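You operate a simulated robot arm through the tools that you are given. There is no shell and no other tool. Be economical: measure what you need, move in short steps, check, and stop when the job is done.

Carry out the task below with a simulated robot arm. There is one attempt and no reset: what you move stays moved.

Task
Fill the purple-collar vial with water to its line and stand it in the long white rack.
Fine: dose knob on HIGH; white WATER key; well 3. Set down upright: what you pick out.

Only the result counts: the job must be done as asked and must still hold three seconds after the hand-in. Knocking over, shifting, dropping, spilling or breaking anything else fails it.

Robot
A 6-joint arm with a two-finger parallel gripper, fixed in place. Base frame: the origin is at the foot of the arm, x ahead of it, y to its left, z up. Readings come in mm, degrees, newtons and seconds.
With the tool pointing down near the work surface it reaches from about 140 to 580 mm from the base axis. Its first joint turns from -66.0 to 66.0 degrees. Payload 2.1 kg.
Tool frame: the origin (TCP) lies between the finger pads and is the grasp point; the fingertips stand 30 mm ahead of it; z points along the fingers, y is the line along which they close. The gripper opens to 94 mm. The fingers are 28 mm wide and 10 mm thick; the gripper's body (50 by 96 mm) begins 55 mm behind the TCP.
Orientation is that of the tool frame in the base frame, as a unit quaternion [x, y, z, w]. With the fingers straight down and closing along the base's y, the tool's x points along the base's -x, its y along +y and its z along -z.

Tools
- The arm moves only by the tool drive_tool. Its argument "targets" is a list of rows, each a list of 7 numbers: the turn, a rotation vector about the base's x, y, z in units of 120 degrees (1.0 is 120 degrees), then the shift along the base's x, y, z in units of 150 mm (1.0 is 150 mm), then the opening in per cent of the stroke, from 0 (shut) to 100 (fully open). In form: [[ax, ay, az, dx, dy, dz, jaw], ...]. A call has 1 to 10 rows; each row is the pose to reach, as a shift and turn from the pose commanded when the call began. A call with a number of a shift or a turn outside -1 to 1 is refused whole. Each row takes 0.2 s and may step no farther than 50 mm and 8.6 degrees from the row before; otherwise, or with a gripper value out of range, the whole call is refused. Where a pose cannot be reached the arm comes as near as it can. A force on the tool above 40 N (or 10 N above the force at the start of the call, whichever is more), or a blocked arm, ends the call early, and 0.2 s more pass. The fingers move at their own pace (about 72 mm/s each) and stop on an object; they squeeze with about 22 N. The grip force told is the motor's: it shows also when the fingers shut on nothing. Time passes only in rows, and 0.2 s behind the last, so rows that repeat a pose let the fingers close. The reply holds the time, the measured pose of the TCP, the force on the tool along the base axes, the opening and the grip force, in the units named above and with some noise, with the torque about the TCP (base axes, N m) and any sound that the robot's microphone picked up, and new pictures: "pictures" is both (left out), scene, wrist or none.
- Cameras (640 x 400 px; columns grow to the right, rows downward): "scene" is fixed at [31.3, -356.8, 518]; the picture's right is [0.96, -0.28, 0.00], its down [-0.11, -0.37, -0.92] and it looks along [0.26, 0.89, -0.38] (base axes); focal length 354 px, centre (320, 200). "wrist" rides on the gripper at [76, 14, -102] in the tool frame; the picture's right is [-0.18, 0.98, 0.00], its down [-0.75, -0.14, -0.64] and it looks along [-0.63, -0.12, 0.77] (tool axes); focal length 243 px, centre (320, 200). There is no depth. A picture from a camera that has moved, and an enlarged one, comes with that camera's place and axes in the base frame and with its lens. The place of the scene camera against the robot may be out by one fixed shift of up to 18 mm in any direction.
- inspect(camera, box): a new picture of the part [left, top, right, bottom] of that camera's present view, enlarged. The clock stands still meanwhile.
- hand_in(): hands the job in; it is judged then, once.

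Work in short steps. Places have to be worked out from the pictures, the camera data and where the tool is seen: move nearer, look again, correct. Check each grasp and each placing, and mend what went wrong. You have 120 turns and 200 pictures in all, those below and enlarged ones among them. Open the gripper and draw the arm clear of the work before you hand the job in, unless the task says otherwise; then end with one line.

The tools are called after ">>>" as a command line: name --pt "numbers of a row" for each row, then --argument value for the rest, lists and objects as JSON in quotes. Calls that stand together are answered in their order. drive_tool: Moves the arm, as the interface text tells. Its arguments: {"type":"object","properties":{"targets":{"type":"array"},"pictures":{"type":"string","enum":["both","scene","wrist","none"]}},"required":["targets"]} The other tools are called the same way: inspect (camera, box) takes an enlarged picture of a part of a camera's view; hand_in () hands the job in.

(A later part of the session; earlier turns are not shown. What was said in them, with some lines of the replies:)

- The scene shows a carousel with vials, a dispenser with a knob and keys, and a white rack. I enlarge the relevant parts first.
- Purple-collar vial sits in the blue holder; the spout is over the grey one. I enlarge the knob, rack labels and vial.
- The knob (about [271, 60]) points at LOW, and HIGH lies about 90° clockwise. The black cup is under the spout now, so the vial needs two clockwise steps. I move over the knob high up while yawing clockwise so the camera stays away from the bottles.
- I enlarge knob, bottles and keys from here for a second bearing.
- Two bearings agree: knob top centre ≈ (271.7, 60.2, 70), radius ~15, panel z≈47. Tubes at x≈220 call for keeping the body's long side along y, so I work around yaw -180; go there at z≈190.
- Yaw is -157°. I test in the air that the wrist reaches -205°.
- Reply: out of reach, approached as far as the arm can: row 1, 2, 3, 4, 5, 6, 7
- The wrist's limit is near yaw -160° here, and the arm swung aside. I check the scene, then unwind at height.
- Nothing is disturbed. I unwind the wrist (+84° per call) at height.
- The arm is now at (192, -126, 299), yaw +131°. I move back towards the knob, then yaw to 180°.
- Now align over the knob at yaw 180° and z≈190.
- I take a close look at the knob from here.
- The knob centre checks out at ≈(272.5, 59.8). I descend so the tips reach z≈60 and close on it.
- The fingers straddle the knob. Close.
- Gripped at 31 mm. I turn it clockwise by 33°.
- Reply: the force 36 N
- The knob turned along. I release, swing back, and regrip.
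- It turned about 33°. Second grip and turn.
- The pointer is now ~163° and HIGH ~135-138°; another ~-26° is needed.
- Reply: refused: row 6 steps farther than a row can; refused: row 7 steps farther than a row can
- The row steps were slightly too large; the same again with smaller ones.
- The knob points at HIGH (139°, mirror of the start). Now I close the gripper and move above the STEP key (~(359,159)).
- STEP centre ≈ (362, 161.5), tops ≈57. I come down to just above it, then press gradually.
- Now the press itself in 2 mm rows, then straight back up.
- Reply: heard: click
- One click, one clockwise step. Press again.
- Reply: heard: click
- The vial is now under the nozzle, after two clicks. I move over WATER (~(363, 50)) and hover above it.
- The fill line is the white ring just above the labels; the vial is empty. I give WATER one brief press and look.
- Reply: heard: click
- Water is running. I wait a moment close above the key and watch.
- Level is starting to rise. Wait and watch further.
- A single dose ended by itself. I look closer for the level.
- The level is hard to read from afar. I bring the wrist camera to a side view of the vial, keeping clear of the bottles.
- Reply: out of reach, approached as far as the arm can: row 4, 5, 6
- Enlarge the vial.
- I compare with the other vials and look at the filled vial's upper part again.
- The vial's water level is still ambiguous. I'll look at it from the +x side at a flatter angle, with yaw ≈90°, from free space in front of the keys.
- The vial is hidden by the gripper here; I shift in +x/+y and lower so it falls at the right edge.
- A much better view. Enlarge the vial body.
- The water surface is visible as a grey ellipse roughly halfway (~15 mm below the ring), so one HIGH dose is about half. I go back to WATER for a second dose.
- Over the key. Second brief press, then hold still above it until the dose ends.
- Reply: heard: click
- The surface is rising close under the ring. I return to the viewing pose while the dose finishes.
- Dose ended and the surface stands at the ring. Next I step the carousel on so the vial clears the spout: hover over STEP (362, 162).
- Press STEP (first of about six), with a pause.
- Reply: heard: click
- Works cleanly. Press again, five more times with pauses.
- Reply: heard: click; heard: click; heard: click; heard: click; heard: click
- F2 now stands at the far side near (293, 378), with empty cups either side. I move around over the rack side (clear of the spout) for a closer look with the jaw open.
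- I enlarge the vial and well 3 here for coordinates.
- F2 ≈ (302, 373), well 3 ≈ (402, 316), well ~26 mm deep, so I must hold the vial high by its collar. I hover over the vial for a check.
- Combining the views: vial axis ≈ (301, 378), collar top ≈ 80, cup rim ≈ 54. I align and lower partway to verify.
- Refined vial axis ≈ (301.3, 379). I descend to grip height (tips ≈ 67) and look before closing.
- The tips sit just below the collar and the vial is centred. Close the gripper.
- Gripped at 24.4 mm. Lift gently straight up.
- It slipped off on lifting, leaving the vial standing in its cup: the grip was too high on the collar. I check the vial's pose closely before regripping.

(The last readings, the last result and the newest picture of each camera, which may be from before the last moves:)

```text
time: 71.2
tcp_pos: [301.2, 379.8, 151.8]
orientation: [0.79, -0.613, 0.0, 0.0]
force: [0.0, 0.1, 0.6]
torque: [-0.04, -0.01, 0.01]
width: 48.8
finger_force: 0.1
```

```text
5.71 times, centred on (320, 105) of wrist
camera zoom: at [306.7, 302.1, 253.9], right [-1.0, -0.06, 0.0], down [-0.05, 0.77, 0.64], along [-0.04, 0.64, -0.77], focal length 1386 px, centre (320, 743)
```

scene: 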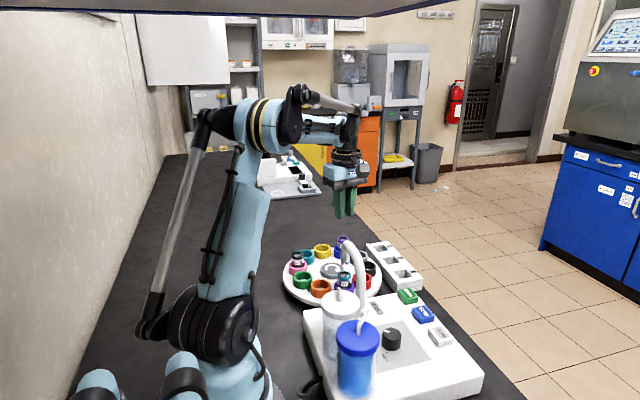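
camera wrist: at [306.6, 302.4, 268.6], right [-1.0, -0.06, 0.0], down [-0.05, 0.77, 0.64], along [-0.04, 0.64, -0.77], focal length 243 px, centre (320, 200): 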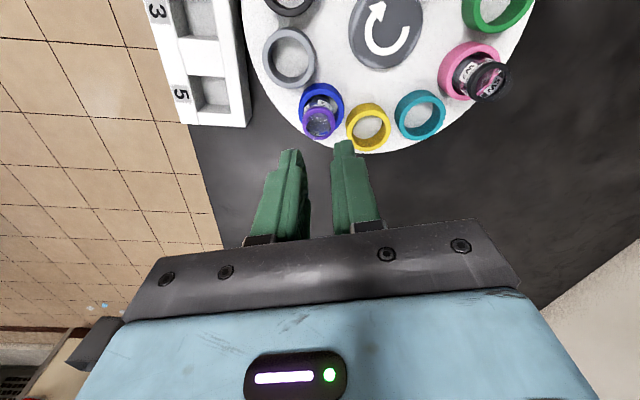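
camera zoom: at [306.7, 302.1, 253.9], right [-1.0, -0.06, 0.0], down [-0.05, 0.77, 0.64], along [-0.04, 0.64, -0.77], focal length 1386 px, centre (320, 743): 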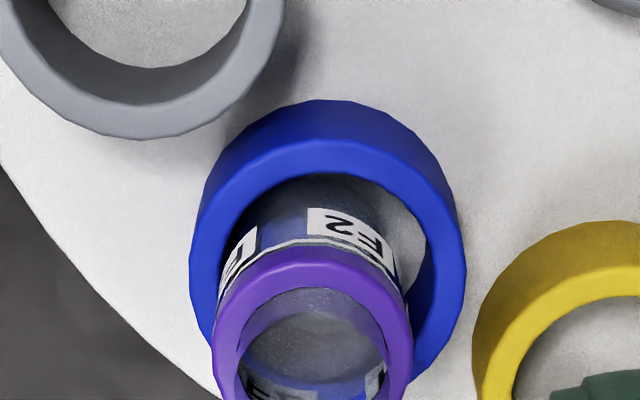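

The vial is upright and where it was (≈(302, 379.7); collar ~78, rim ~53). I regrip lower, tips at ≈58, below the collar on the body.

>>> drive_tool --pt "0 0 0 0.003 0 -0.2 52" --pt "0 0 0 0.003 0 -0.35 52" --pt "0 0 0 0.003 0 -0.425 52" --pt "0 0 0 0.003 0 -0.425 52" --pt "0 0 0 0.003 0 -0.425 40" --pt "0 0 0 0.003 0 -0.425 25" --pt "0 0 0 0.003 0 -0.425 5" --pt "0 0 0 0.003 0 -0.425 5" --pt "0 0 0 0.003 0 -0.425 5"

>>> inspect --camera "wrist" --box '[270, 120, 380, 200]'

>>> inspect --camera "scene" --box '[310, 210, 380, 265]'

```text
time: 73.2
tcp_pos: [302.5, 380.3, 86.7]
orientation: [0.789, -0.614, 0.0, 0.0]
force: [0.0, -1.0, -0.2]
torque: [-0.02, 0.01, -0.02]
width: 24.0
finger_force: 22.2
camera wrist: at [308.0, 302.4, 189.3], right [-1.0, -0.06, 0.0], down [-0.05, 0.77, 0.64], along [-0.04, 0.64, -0.77], focal length 243 px, centre (320, 200)
```

scene: 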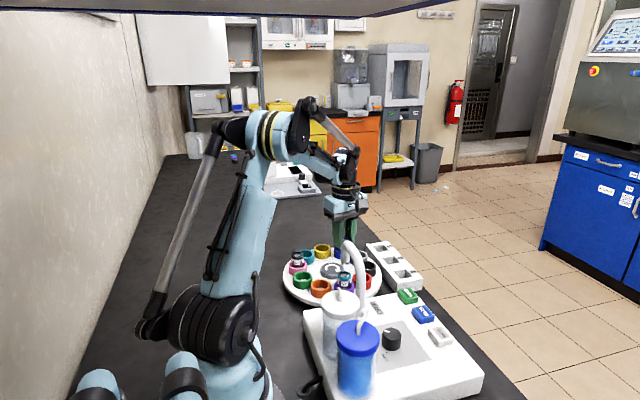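
wrist: 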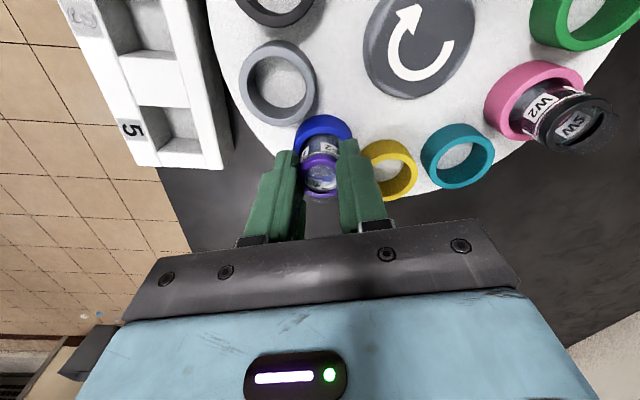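

```text
5.00 times, centred on (325, 160) of wrist
camera zoom: at [308.0, 302.4, 189.3], right [-1.0, -0.06, 0.0], down [-0.05, 0.77, 0.64], along [-0.04, 0.64, -0.77], focal length 1213 px, centre (295, 400)
```

zoom: 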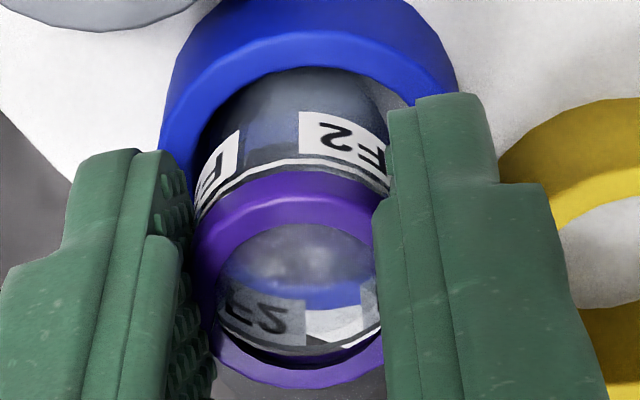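

```text
7.27 times, centred on (345, 238) of scene
camera zoom: at [31.3, -356.8, 518.0], right [0.96, -0.28, 0.0], down [-0.11, -0.37, -0.92], along [0.26, 0.89, -0.38], focal length 2578 px, centre (138, -73)
```

zoom: 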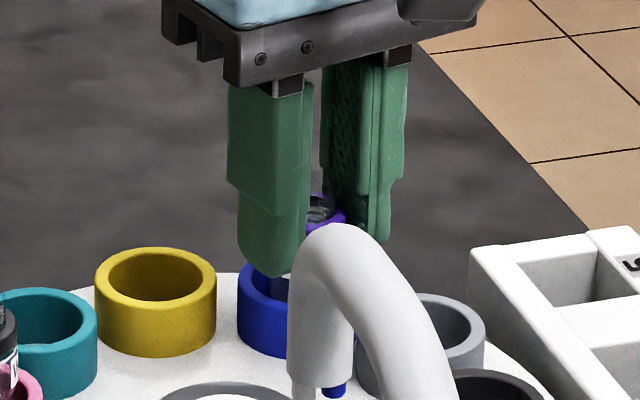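

The pads now cover collar and upper body. I lift slowly.

>>> drive_tool --pt "0 0 0 0 0 0.015 5" --pt "0 0 0 0 0 0.04 5" --pt "0 0 0 0 0 0.08 5" --pt "0 0 0 0 0 0.13 5" --pt "0 0 0 0 0 0.18 5" --pt "0 0 0 0 0 0.23 5" --pt "0 0 0 0 0 0.28 5" --pt "0 0 0 0 0 0.33 5" --pt "0 0 0 0 0 0.38 5" --pt "0 0 0 0 0 0.4 5"

>>> inspect --camera "scene" --box '[310, 200, 380, 255]'

```text
time: 75.4
tcp_pos: [302.6, 379.5, 147.8]
orientation: [0.79, -0.614, 0.0, 0.0]
force: [0.3, 0.4, -1.0]
torque: [0.01, 0.01, 0.02]
width: 24.1
finger_force: 22.6
camera wrist: at [308.9, 301.0, 250.1], right [-1.0, -0.06, 0.0], down [-0.05, 0.77, 0.64], along [-0.04, 0.64, -0.77], focal length 243 px, centre (320, 200)
```

scene: 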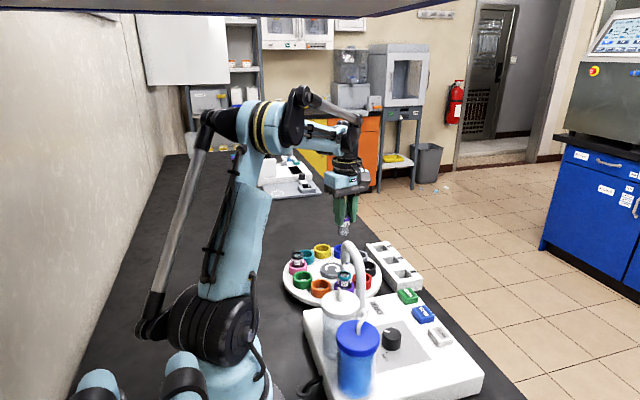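
wrist: 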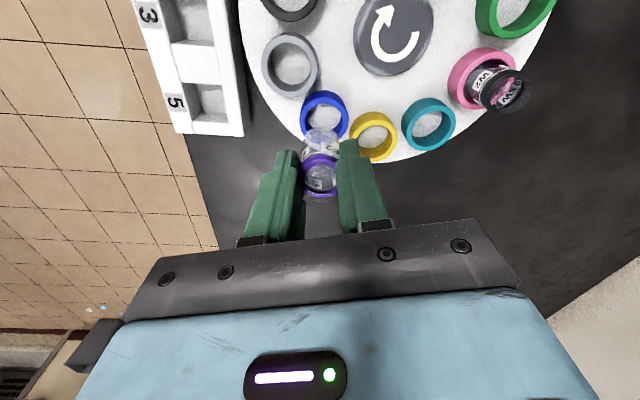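

```text
7.27 times, centred on (345, 228) of scene
camera zoom: at [31.3, -356.8, 518.0], right [0.96, -0.28, 0.0], down [-0.11, -0.37, -0.92], along [0.26, 0.89, -0.38], focal length 2578 px, centre (138, 0)
```

zoom: 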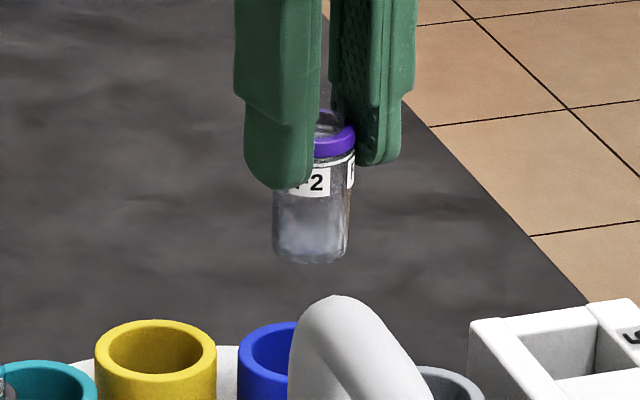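

Holding firm, filled to the ring, vial bottom ≈27 mm below the tips. Rack top ≈30, well 3 centre ≈ (405.3, 319.5). I carry it above well 3.

>>> drive_tool --pt "0 0 0 0.05 -0.03 0 5" --pt "0 0 0 0.15 -0.09 0 5" --pt "0 0 0 0.27 -0.16 0 5" --pt "0 0 0 0.4 -0.24 0 5" --pt "0 0 0 0.52 -0.31 0 5" --pt "0 0 0 0.62 -0.37 0 5" --pt "0 0 0 0.67 -0.4 0 5" --pt "0 0 0 0.685 -0.4 0 5" --pt "0 0 0 0.685 -0.4 0 5"

>>> inspect --camera "wrist" --box '[240, 60, 400, 200]'

>>> inspect --camera "scene" --box '[350, 210, 430, 290]'

```text
time: 77.4
tcp_pos: [405.3, 320.2, 148.0]
orientation: [0.79, -0.613, 0.0, 0.0]
force: [0.0, 0.4, -0.9]
torque: [0.0, -0.01, -0.02]
width: 24.5
finger_force: 21.6
camera wrist: at [411.5, 241.0, 250.1], right [-1.0, -0.06, 0.0], down [-0.05, 0.77, 0.64], along [-0.04, 0.64, -0.77], focal length 243 px, centre (320, 200)
```

scene: 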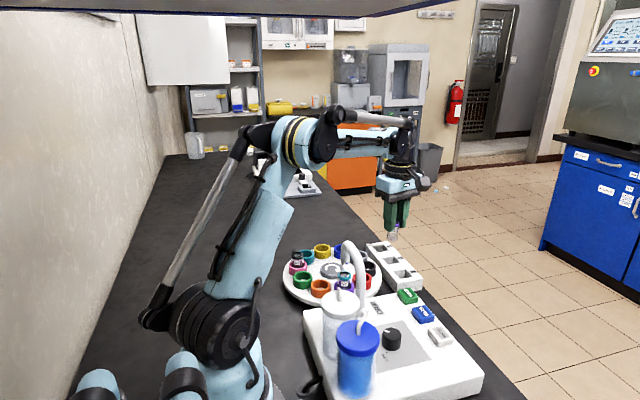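
wrist: 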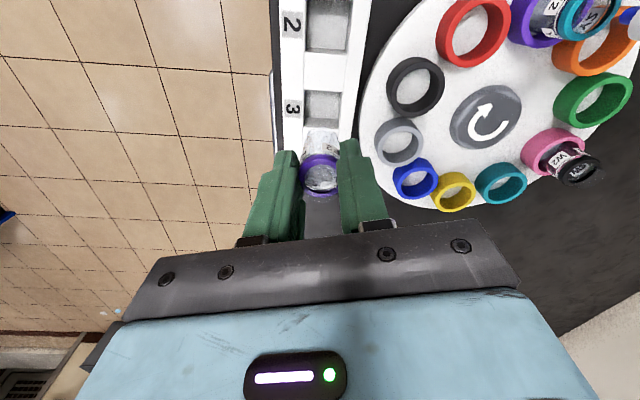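

```text
2.86 times, centred on (320, 130) of wrist
camera zoom: at [411.5, 241.0, 250.1], right [-1.0, -0.06, 0.0], down [-0.05, 0.77, 0.64], along [-0.04, 0.64, -0.77], focal length 693 px, centre (320, 400)
```

zoom: 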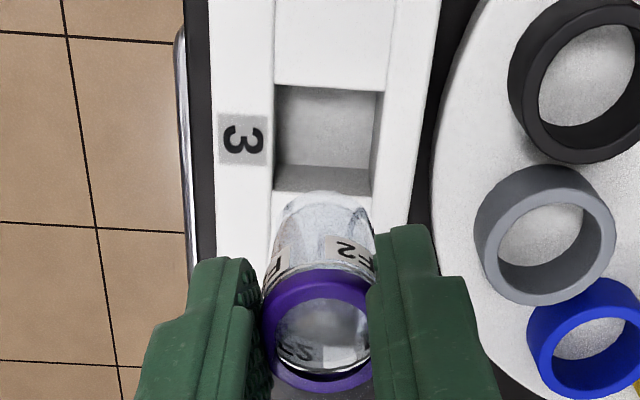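

```text
5.00 times, centred on (390, 250) of scene
camera zoom: at [31.3, -356.8, 518.0], right [0.96, -0.28, 0.0], down [-0.11, -0.37, -0.92], along [0.26, 0.89, -0.38], focal length 1772 px, centre (-30, -50)
```

zoom: 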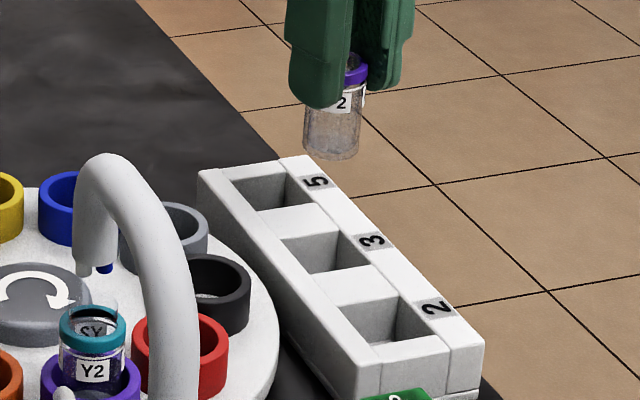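

Well 3 ≈ (405.2, 319). I lower until the vial's bottom is just above the rack and check.

>>> drive_tool --pt "0 0 0 0 -0.007 -0.07 5" --pt "0 0 0 0 -0.007 -0.15 5" --pt "0 0 0 0 -0.007 -0.23 5" --pt "0 0 0 0 -0.007 -0.3 5" --pt "0 0 0 0 -0.007 -0.36 5" --pt "0 0 0 0 -0.007 -0.36 5" --pictures "wrist"

>>> inspect --camera "wrist" --box '[240, 90, 400, 210]'

>>> inspect --camera "scene" --box '[360, 225, 430, 285]'

```text
time: 78.8
tcp_pos: [406.6, 317.8, 94.9]
orientation: [0.79, -0.614, 0.0, 0.0]
force: [-0.3, 0.7, -1.0]
torque: [0.0, -0.07, -0.02]
width: 24.8
finger_force: 21.7
camera wrist: at [411.6, 239.9, 196.5], right [-1.0, -0.06, 0.0], down [-0.05, 0.77, 0.64], along [-0.04, 0.64, -0.77], focal length 243 px, centre (320, 200)
```

wrist: 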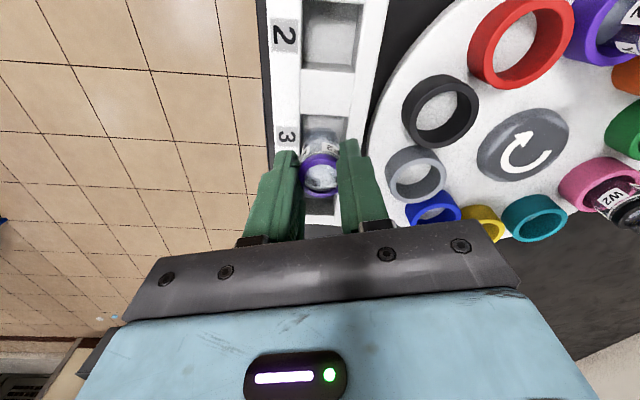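

```text
3.33 times, centred on (320, 150) of wrist
camera zoom: at [411.6, 239.9, 196.5], right [-1.0, -0.06, 0.0], down [-0.05, 0.77, 0.64], along [-0.04, 0.64, -0.77], focal length 809 px, centre (320, 367)
```

zoom: 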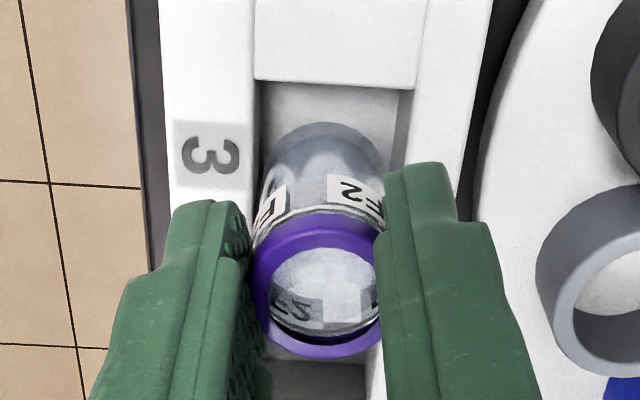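

```text
6.67 times, centred on (395, 255) of scene
camera zoom: at [31.3, -356.8, 518.0], right [0.96, -0.28, 0.0], down [-0.11, -0.37, -0.92], along [0.26, 0.89, -0.38], focal length 2363 px, centre (-180, -167)
```

zoom: 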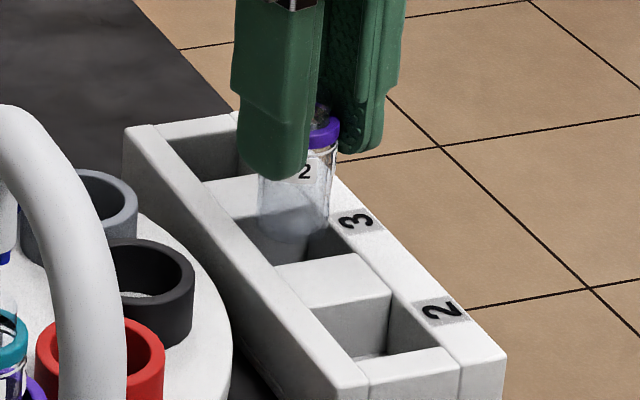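

Well aligned. I lower into the well in small steps, stopping on contact.

>>> drive_tool --pt "0 0 0 -0.006 0.003 -0.04 5" --pt "0 0 0 -0.006 0.003 -0.08 5" --pt "0 0 0 -0.006 0.003 -0.12 5" --pt "0 0 0 -0.006 0.003 -0.15 5" --pt "0 0 0 -0.006 0.003 -0.17 5" --pt "0 0 0 -0.006 0.003 -0.17 5" --pictures "wrist"

>>> inspect --camera "scene" --box '[360, 225, 430, 285]'

>>> inspect --camera "wrist" --box '[240, 90, 400, 210]'

```text
time: 80.2
tcp_pos: [403.9, 319.0, 67.6]
orientation: [0.789, -0.614, 0.001, 0.001]
force: [0.4, -1.0, 6.0]
torque: [-0.01, 0.05, 0.01]
width: 24.9
finger_force: 22.0
camera wrist: at [409.8, 240.4, 170.3], right [-1.0, -0.06, 0.0], down [-0.05, 0.77, 0.64], along [-0.04, 0.64, -0.77], focal length 243 px, centre (320, 200)
```

wrist: 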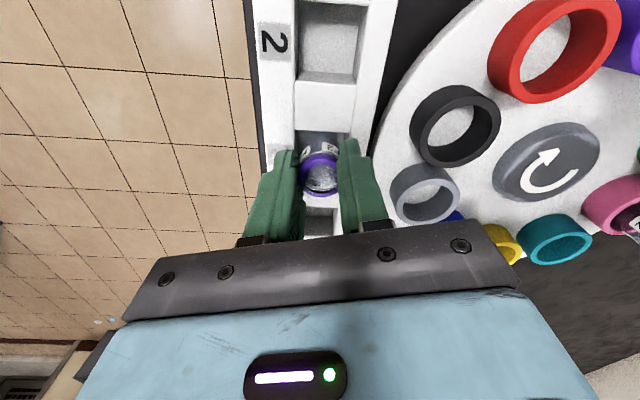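

```text
6.67 times, centred on (395, 255) of scene
camera zoom: at [31.3, -356.8, 518.0], right [0.96, -0.28, 0.0], down [-0.11, -0.37, -0.92], along [0.26, 0.89, -0.38], focal length 2363 px, centre (-180, -167)
```

zoom: 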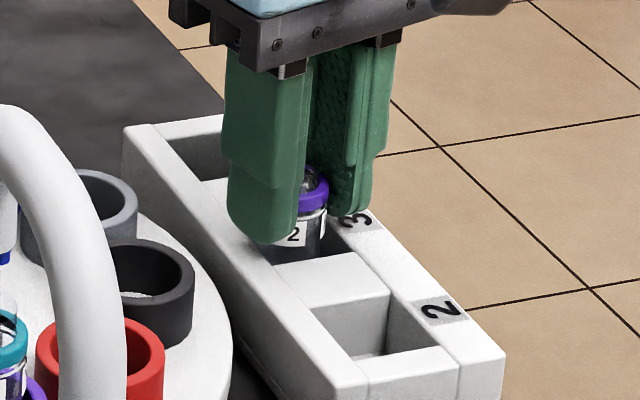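

```text
3.33 times, centred on (320, 150) of wrist
camera zoom: at [409.8, 240.4, 170.3], right [-1.0, -0.06, 0.0], down [-0.05, 0.77, 0.64], along [-0.04, 0.64, -0.77], focal length 809 px, centre (320, 367)
```

zoom: 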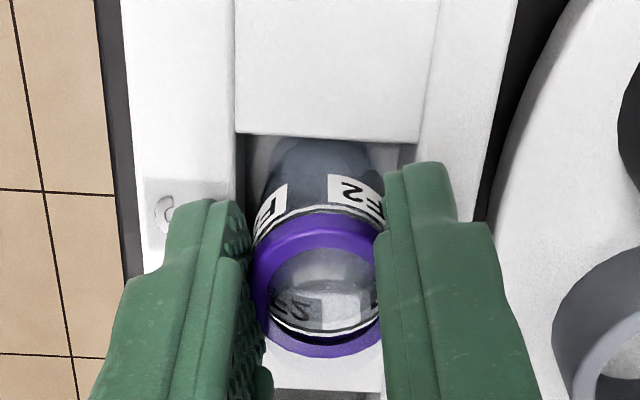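

Contact force of 6 N: the vial has bottomed (tips about at rack top). I open the fingers gradually.

>>> drive_tool --pt "0 0 0 0 0 0 27" --pt "0 0 0 0 0 0 30" --pt "0 0 0 0 0 0 36" --pt "0 0 0 0 0 0 42" --pt "0 0 0 0 0 0 42" --pictures "wrist"

>>> inspect --camera "wrist" --box '[240, 90, 400, 210]'

>>> inspect --camera "scene" --box '[360, 225, 430, 285]'

```text
time: 81.4
tcp_pos: [405.1, 318.7, 68.2]
orientation: [0.79, -0.614, -0.001, 0.0]
force: [-0.2, -0.3, 0.6]
torque: [0.01, 0.01, 0.01]
width: 39.6
finger_force: 0.1
camera wrist: at [409.8, 240.4, 170.1], right [-1.0, -0.06, 0.0], down [-0.05, 0.77, 0.64], along [-0.04, 0.64, -0.77], focal length 243 px, centre (320, 200)
```

wrist: 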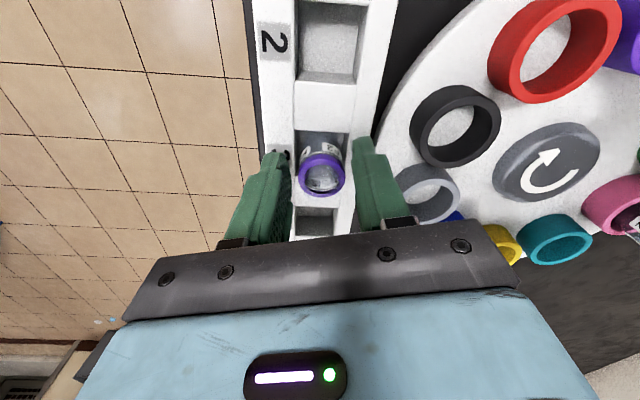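

```text
3.33 times, centred on (320, 150) of wrist
camera zoom: at [409.8, 240.4, 170.1], right [-1.0, -0.06, 0.0], down [-0.05, 0.77, 0.64], along [-0.04, 0.64, -0.77], focal length 809 px, centre (320, 367)
```

zoom: 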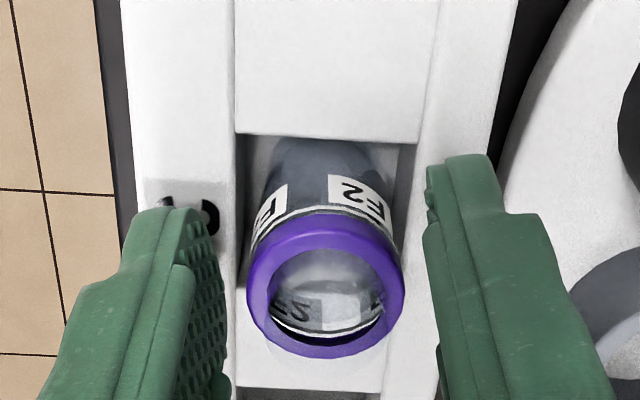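

```text
6.67 times, centred on (395, 255) of scene
camera zoom: at [31.3, -356.8, 518.0], right [0.96, -0.28, 0.0], down [-0.11, -0.37, -0.92], along [0.26, 0.89, -0.38], focal length 2363 px, centre (-180, -167)
```

zoom: 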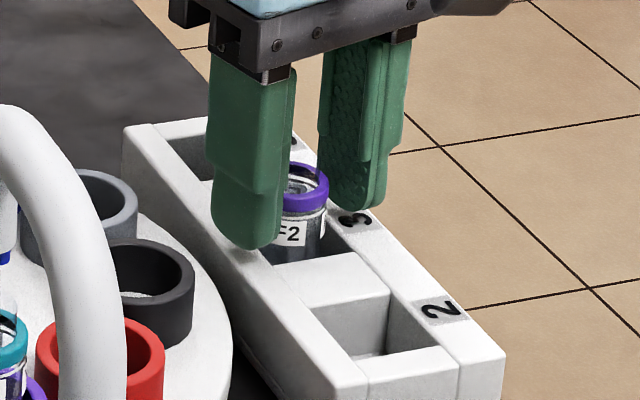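

The vial stands free and upright in well 3. I raise straight up and clear.

>>> drive_tool --pt "0 0 0 0 0 0.1 42" --pt "0 0 0 0 0 0.25 42" --pt "0 0 0 0 0 0.45 42" --pt "0 0 0 0 0 0.7 42" --pt "0 0 0 0 0 1.0 60" --pt "0 0 0 0 0 1.0 60"

>>> inspect --camera "scene" --box '[280, 220, 490, 400]'

>>> inspect --camera "scene" --box '[375, 235, 415, 275]'

```text
time: 82.8
tcp_pos: [404.2, 317.1, 220.4]
orientation: [0.789, -0.614, 0.001, 0.0]
force: [-0.5, -0.4, -0.5]
torque: [0.03, -0.02, 0.01]
width: 56.2
finger_force: 0.1
camera wrist: at [409.2, 239.3, 322.0], right [-1.0, -0.06, 0.0], down [-0.05, 0.77, 0.64], along [-0.04, 0.64, -0.77], focal length 243 px, centre (320, 200)
```

scene: 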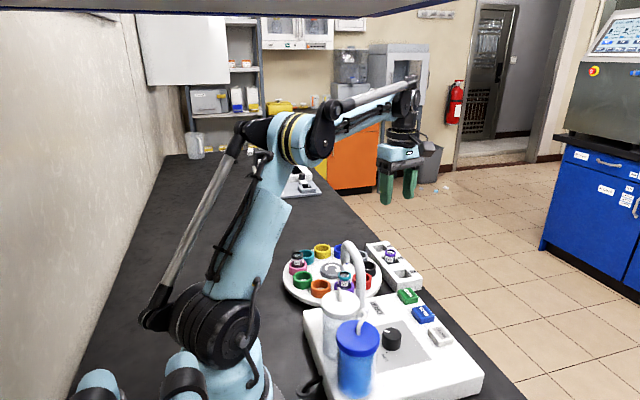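
wrist: 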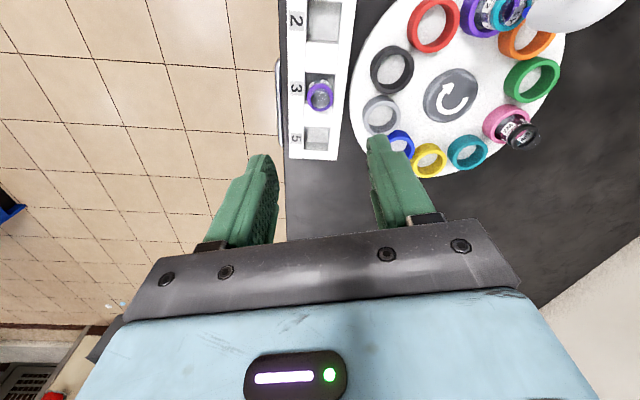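

```text
2.22 times, centred on (385, 310) of scene
camera zoom: at [31.3, -356.8, 518.0], right [0.96, -0.28, 0.0], down [-0.11, -0.37, -0.92], along [0.26, 0.89, -0.38], focal length 788 px, centre (176, -44)
```

zoom: 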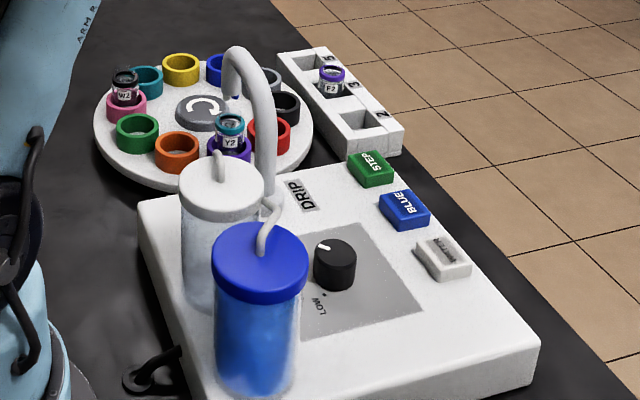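

```text
10.00 times, centred on (395, 255) of scene
camera zoom: at [31.3, -356.8, 518.0], right [0.96, -0.28, 0.0], down [-0.11, -0.37, -0.92], along [0.26, 0.89, -0.38], focal length 3545 px, centre (-430, -350)
```

zoom: 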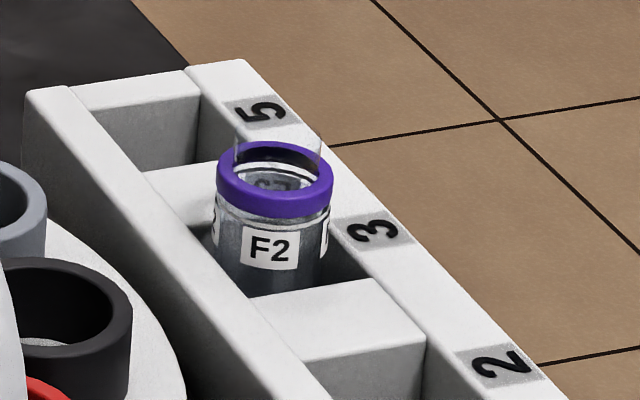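

It stands upright in well 3 with the knob on HIGH. A last check of the level from the wrist camera.

>>> inspect --camera "wrist" --box '[300, 75, 345, 115]'

>>> inspect --camera "scene" --box '[382, 245, 402, 265]'

```text
10.00 times, centred on (322, 95) of wrist
camera zoom: at [409.2, 239.3, 322.0], right [-1.0, -0.06, 0.0], down [-0.05, 0.77, 0.64], along [-0.04, 0.64, -0.77], focal length 2426 px, centre (295, 1250)
```

zoom: 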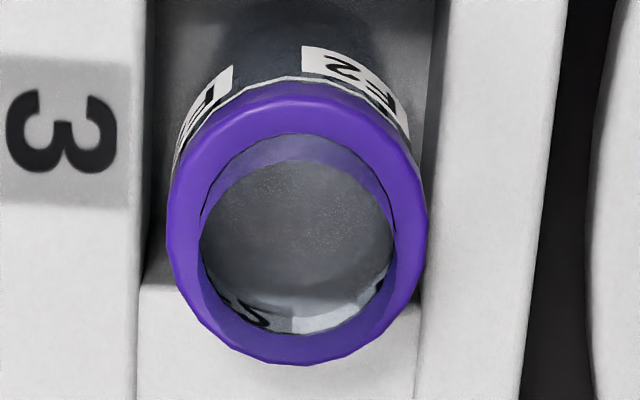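

```text
16.00 times, centred on (392, 255) of scene
camera zoom: at [31.3, -356.8, 518.0], right [0.96, -0.28, 0.0], down [-0.11, -0.37, -0.92], along [0.26, 0.89, -0.38], focal length 5672 px, centre (-832, -680)
```

zoom: 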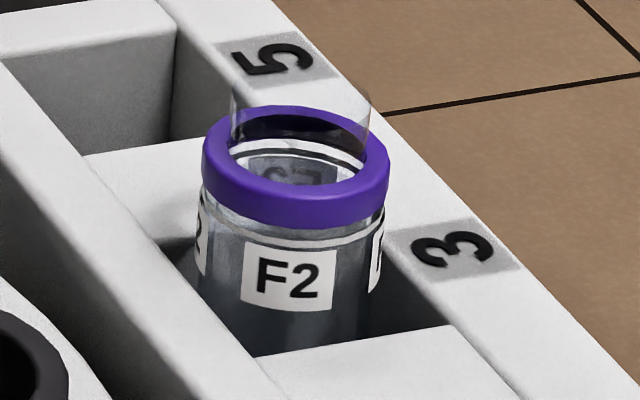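

The back label is tinted up to just under the ring and clear above it, so the level is at the line. The arm is clear and the gripper open, so I hand in.

>>> hand_in

```text
The job is handed in.
```

The purple-collar vial (F2) is standing upright in well 3 of the long white rack, filled with water to its line as far as the pictures show. It took two doses on HIGH, and I handed the job in with the gripper open and the arm clear.
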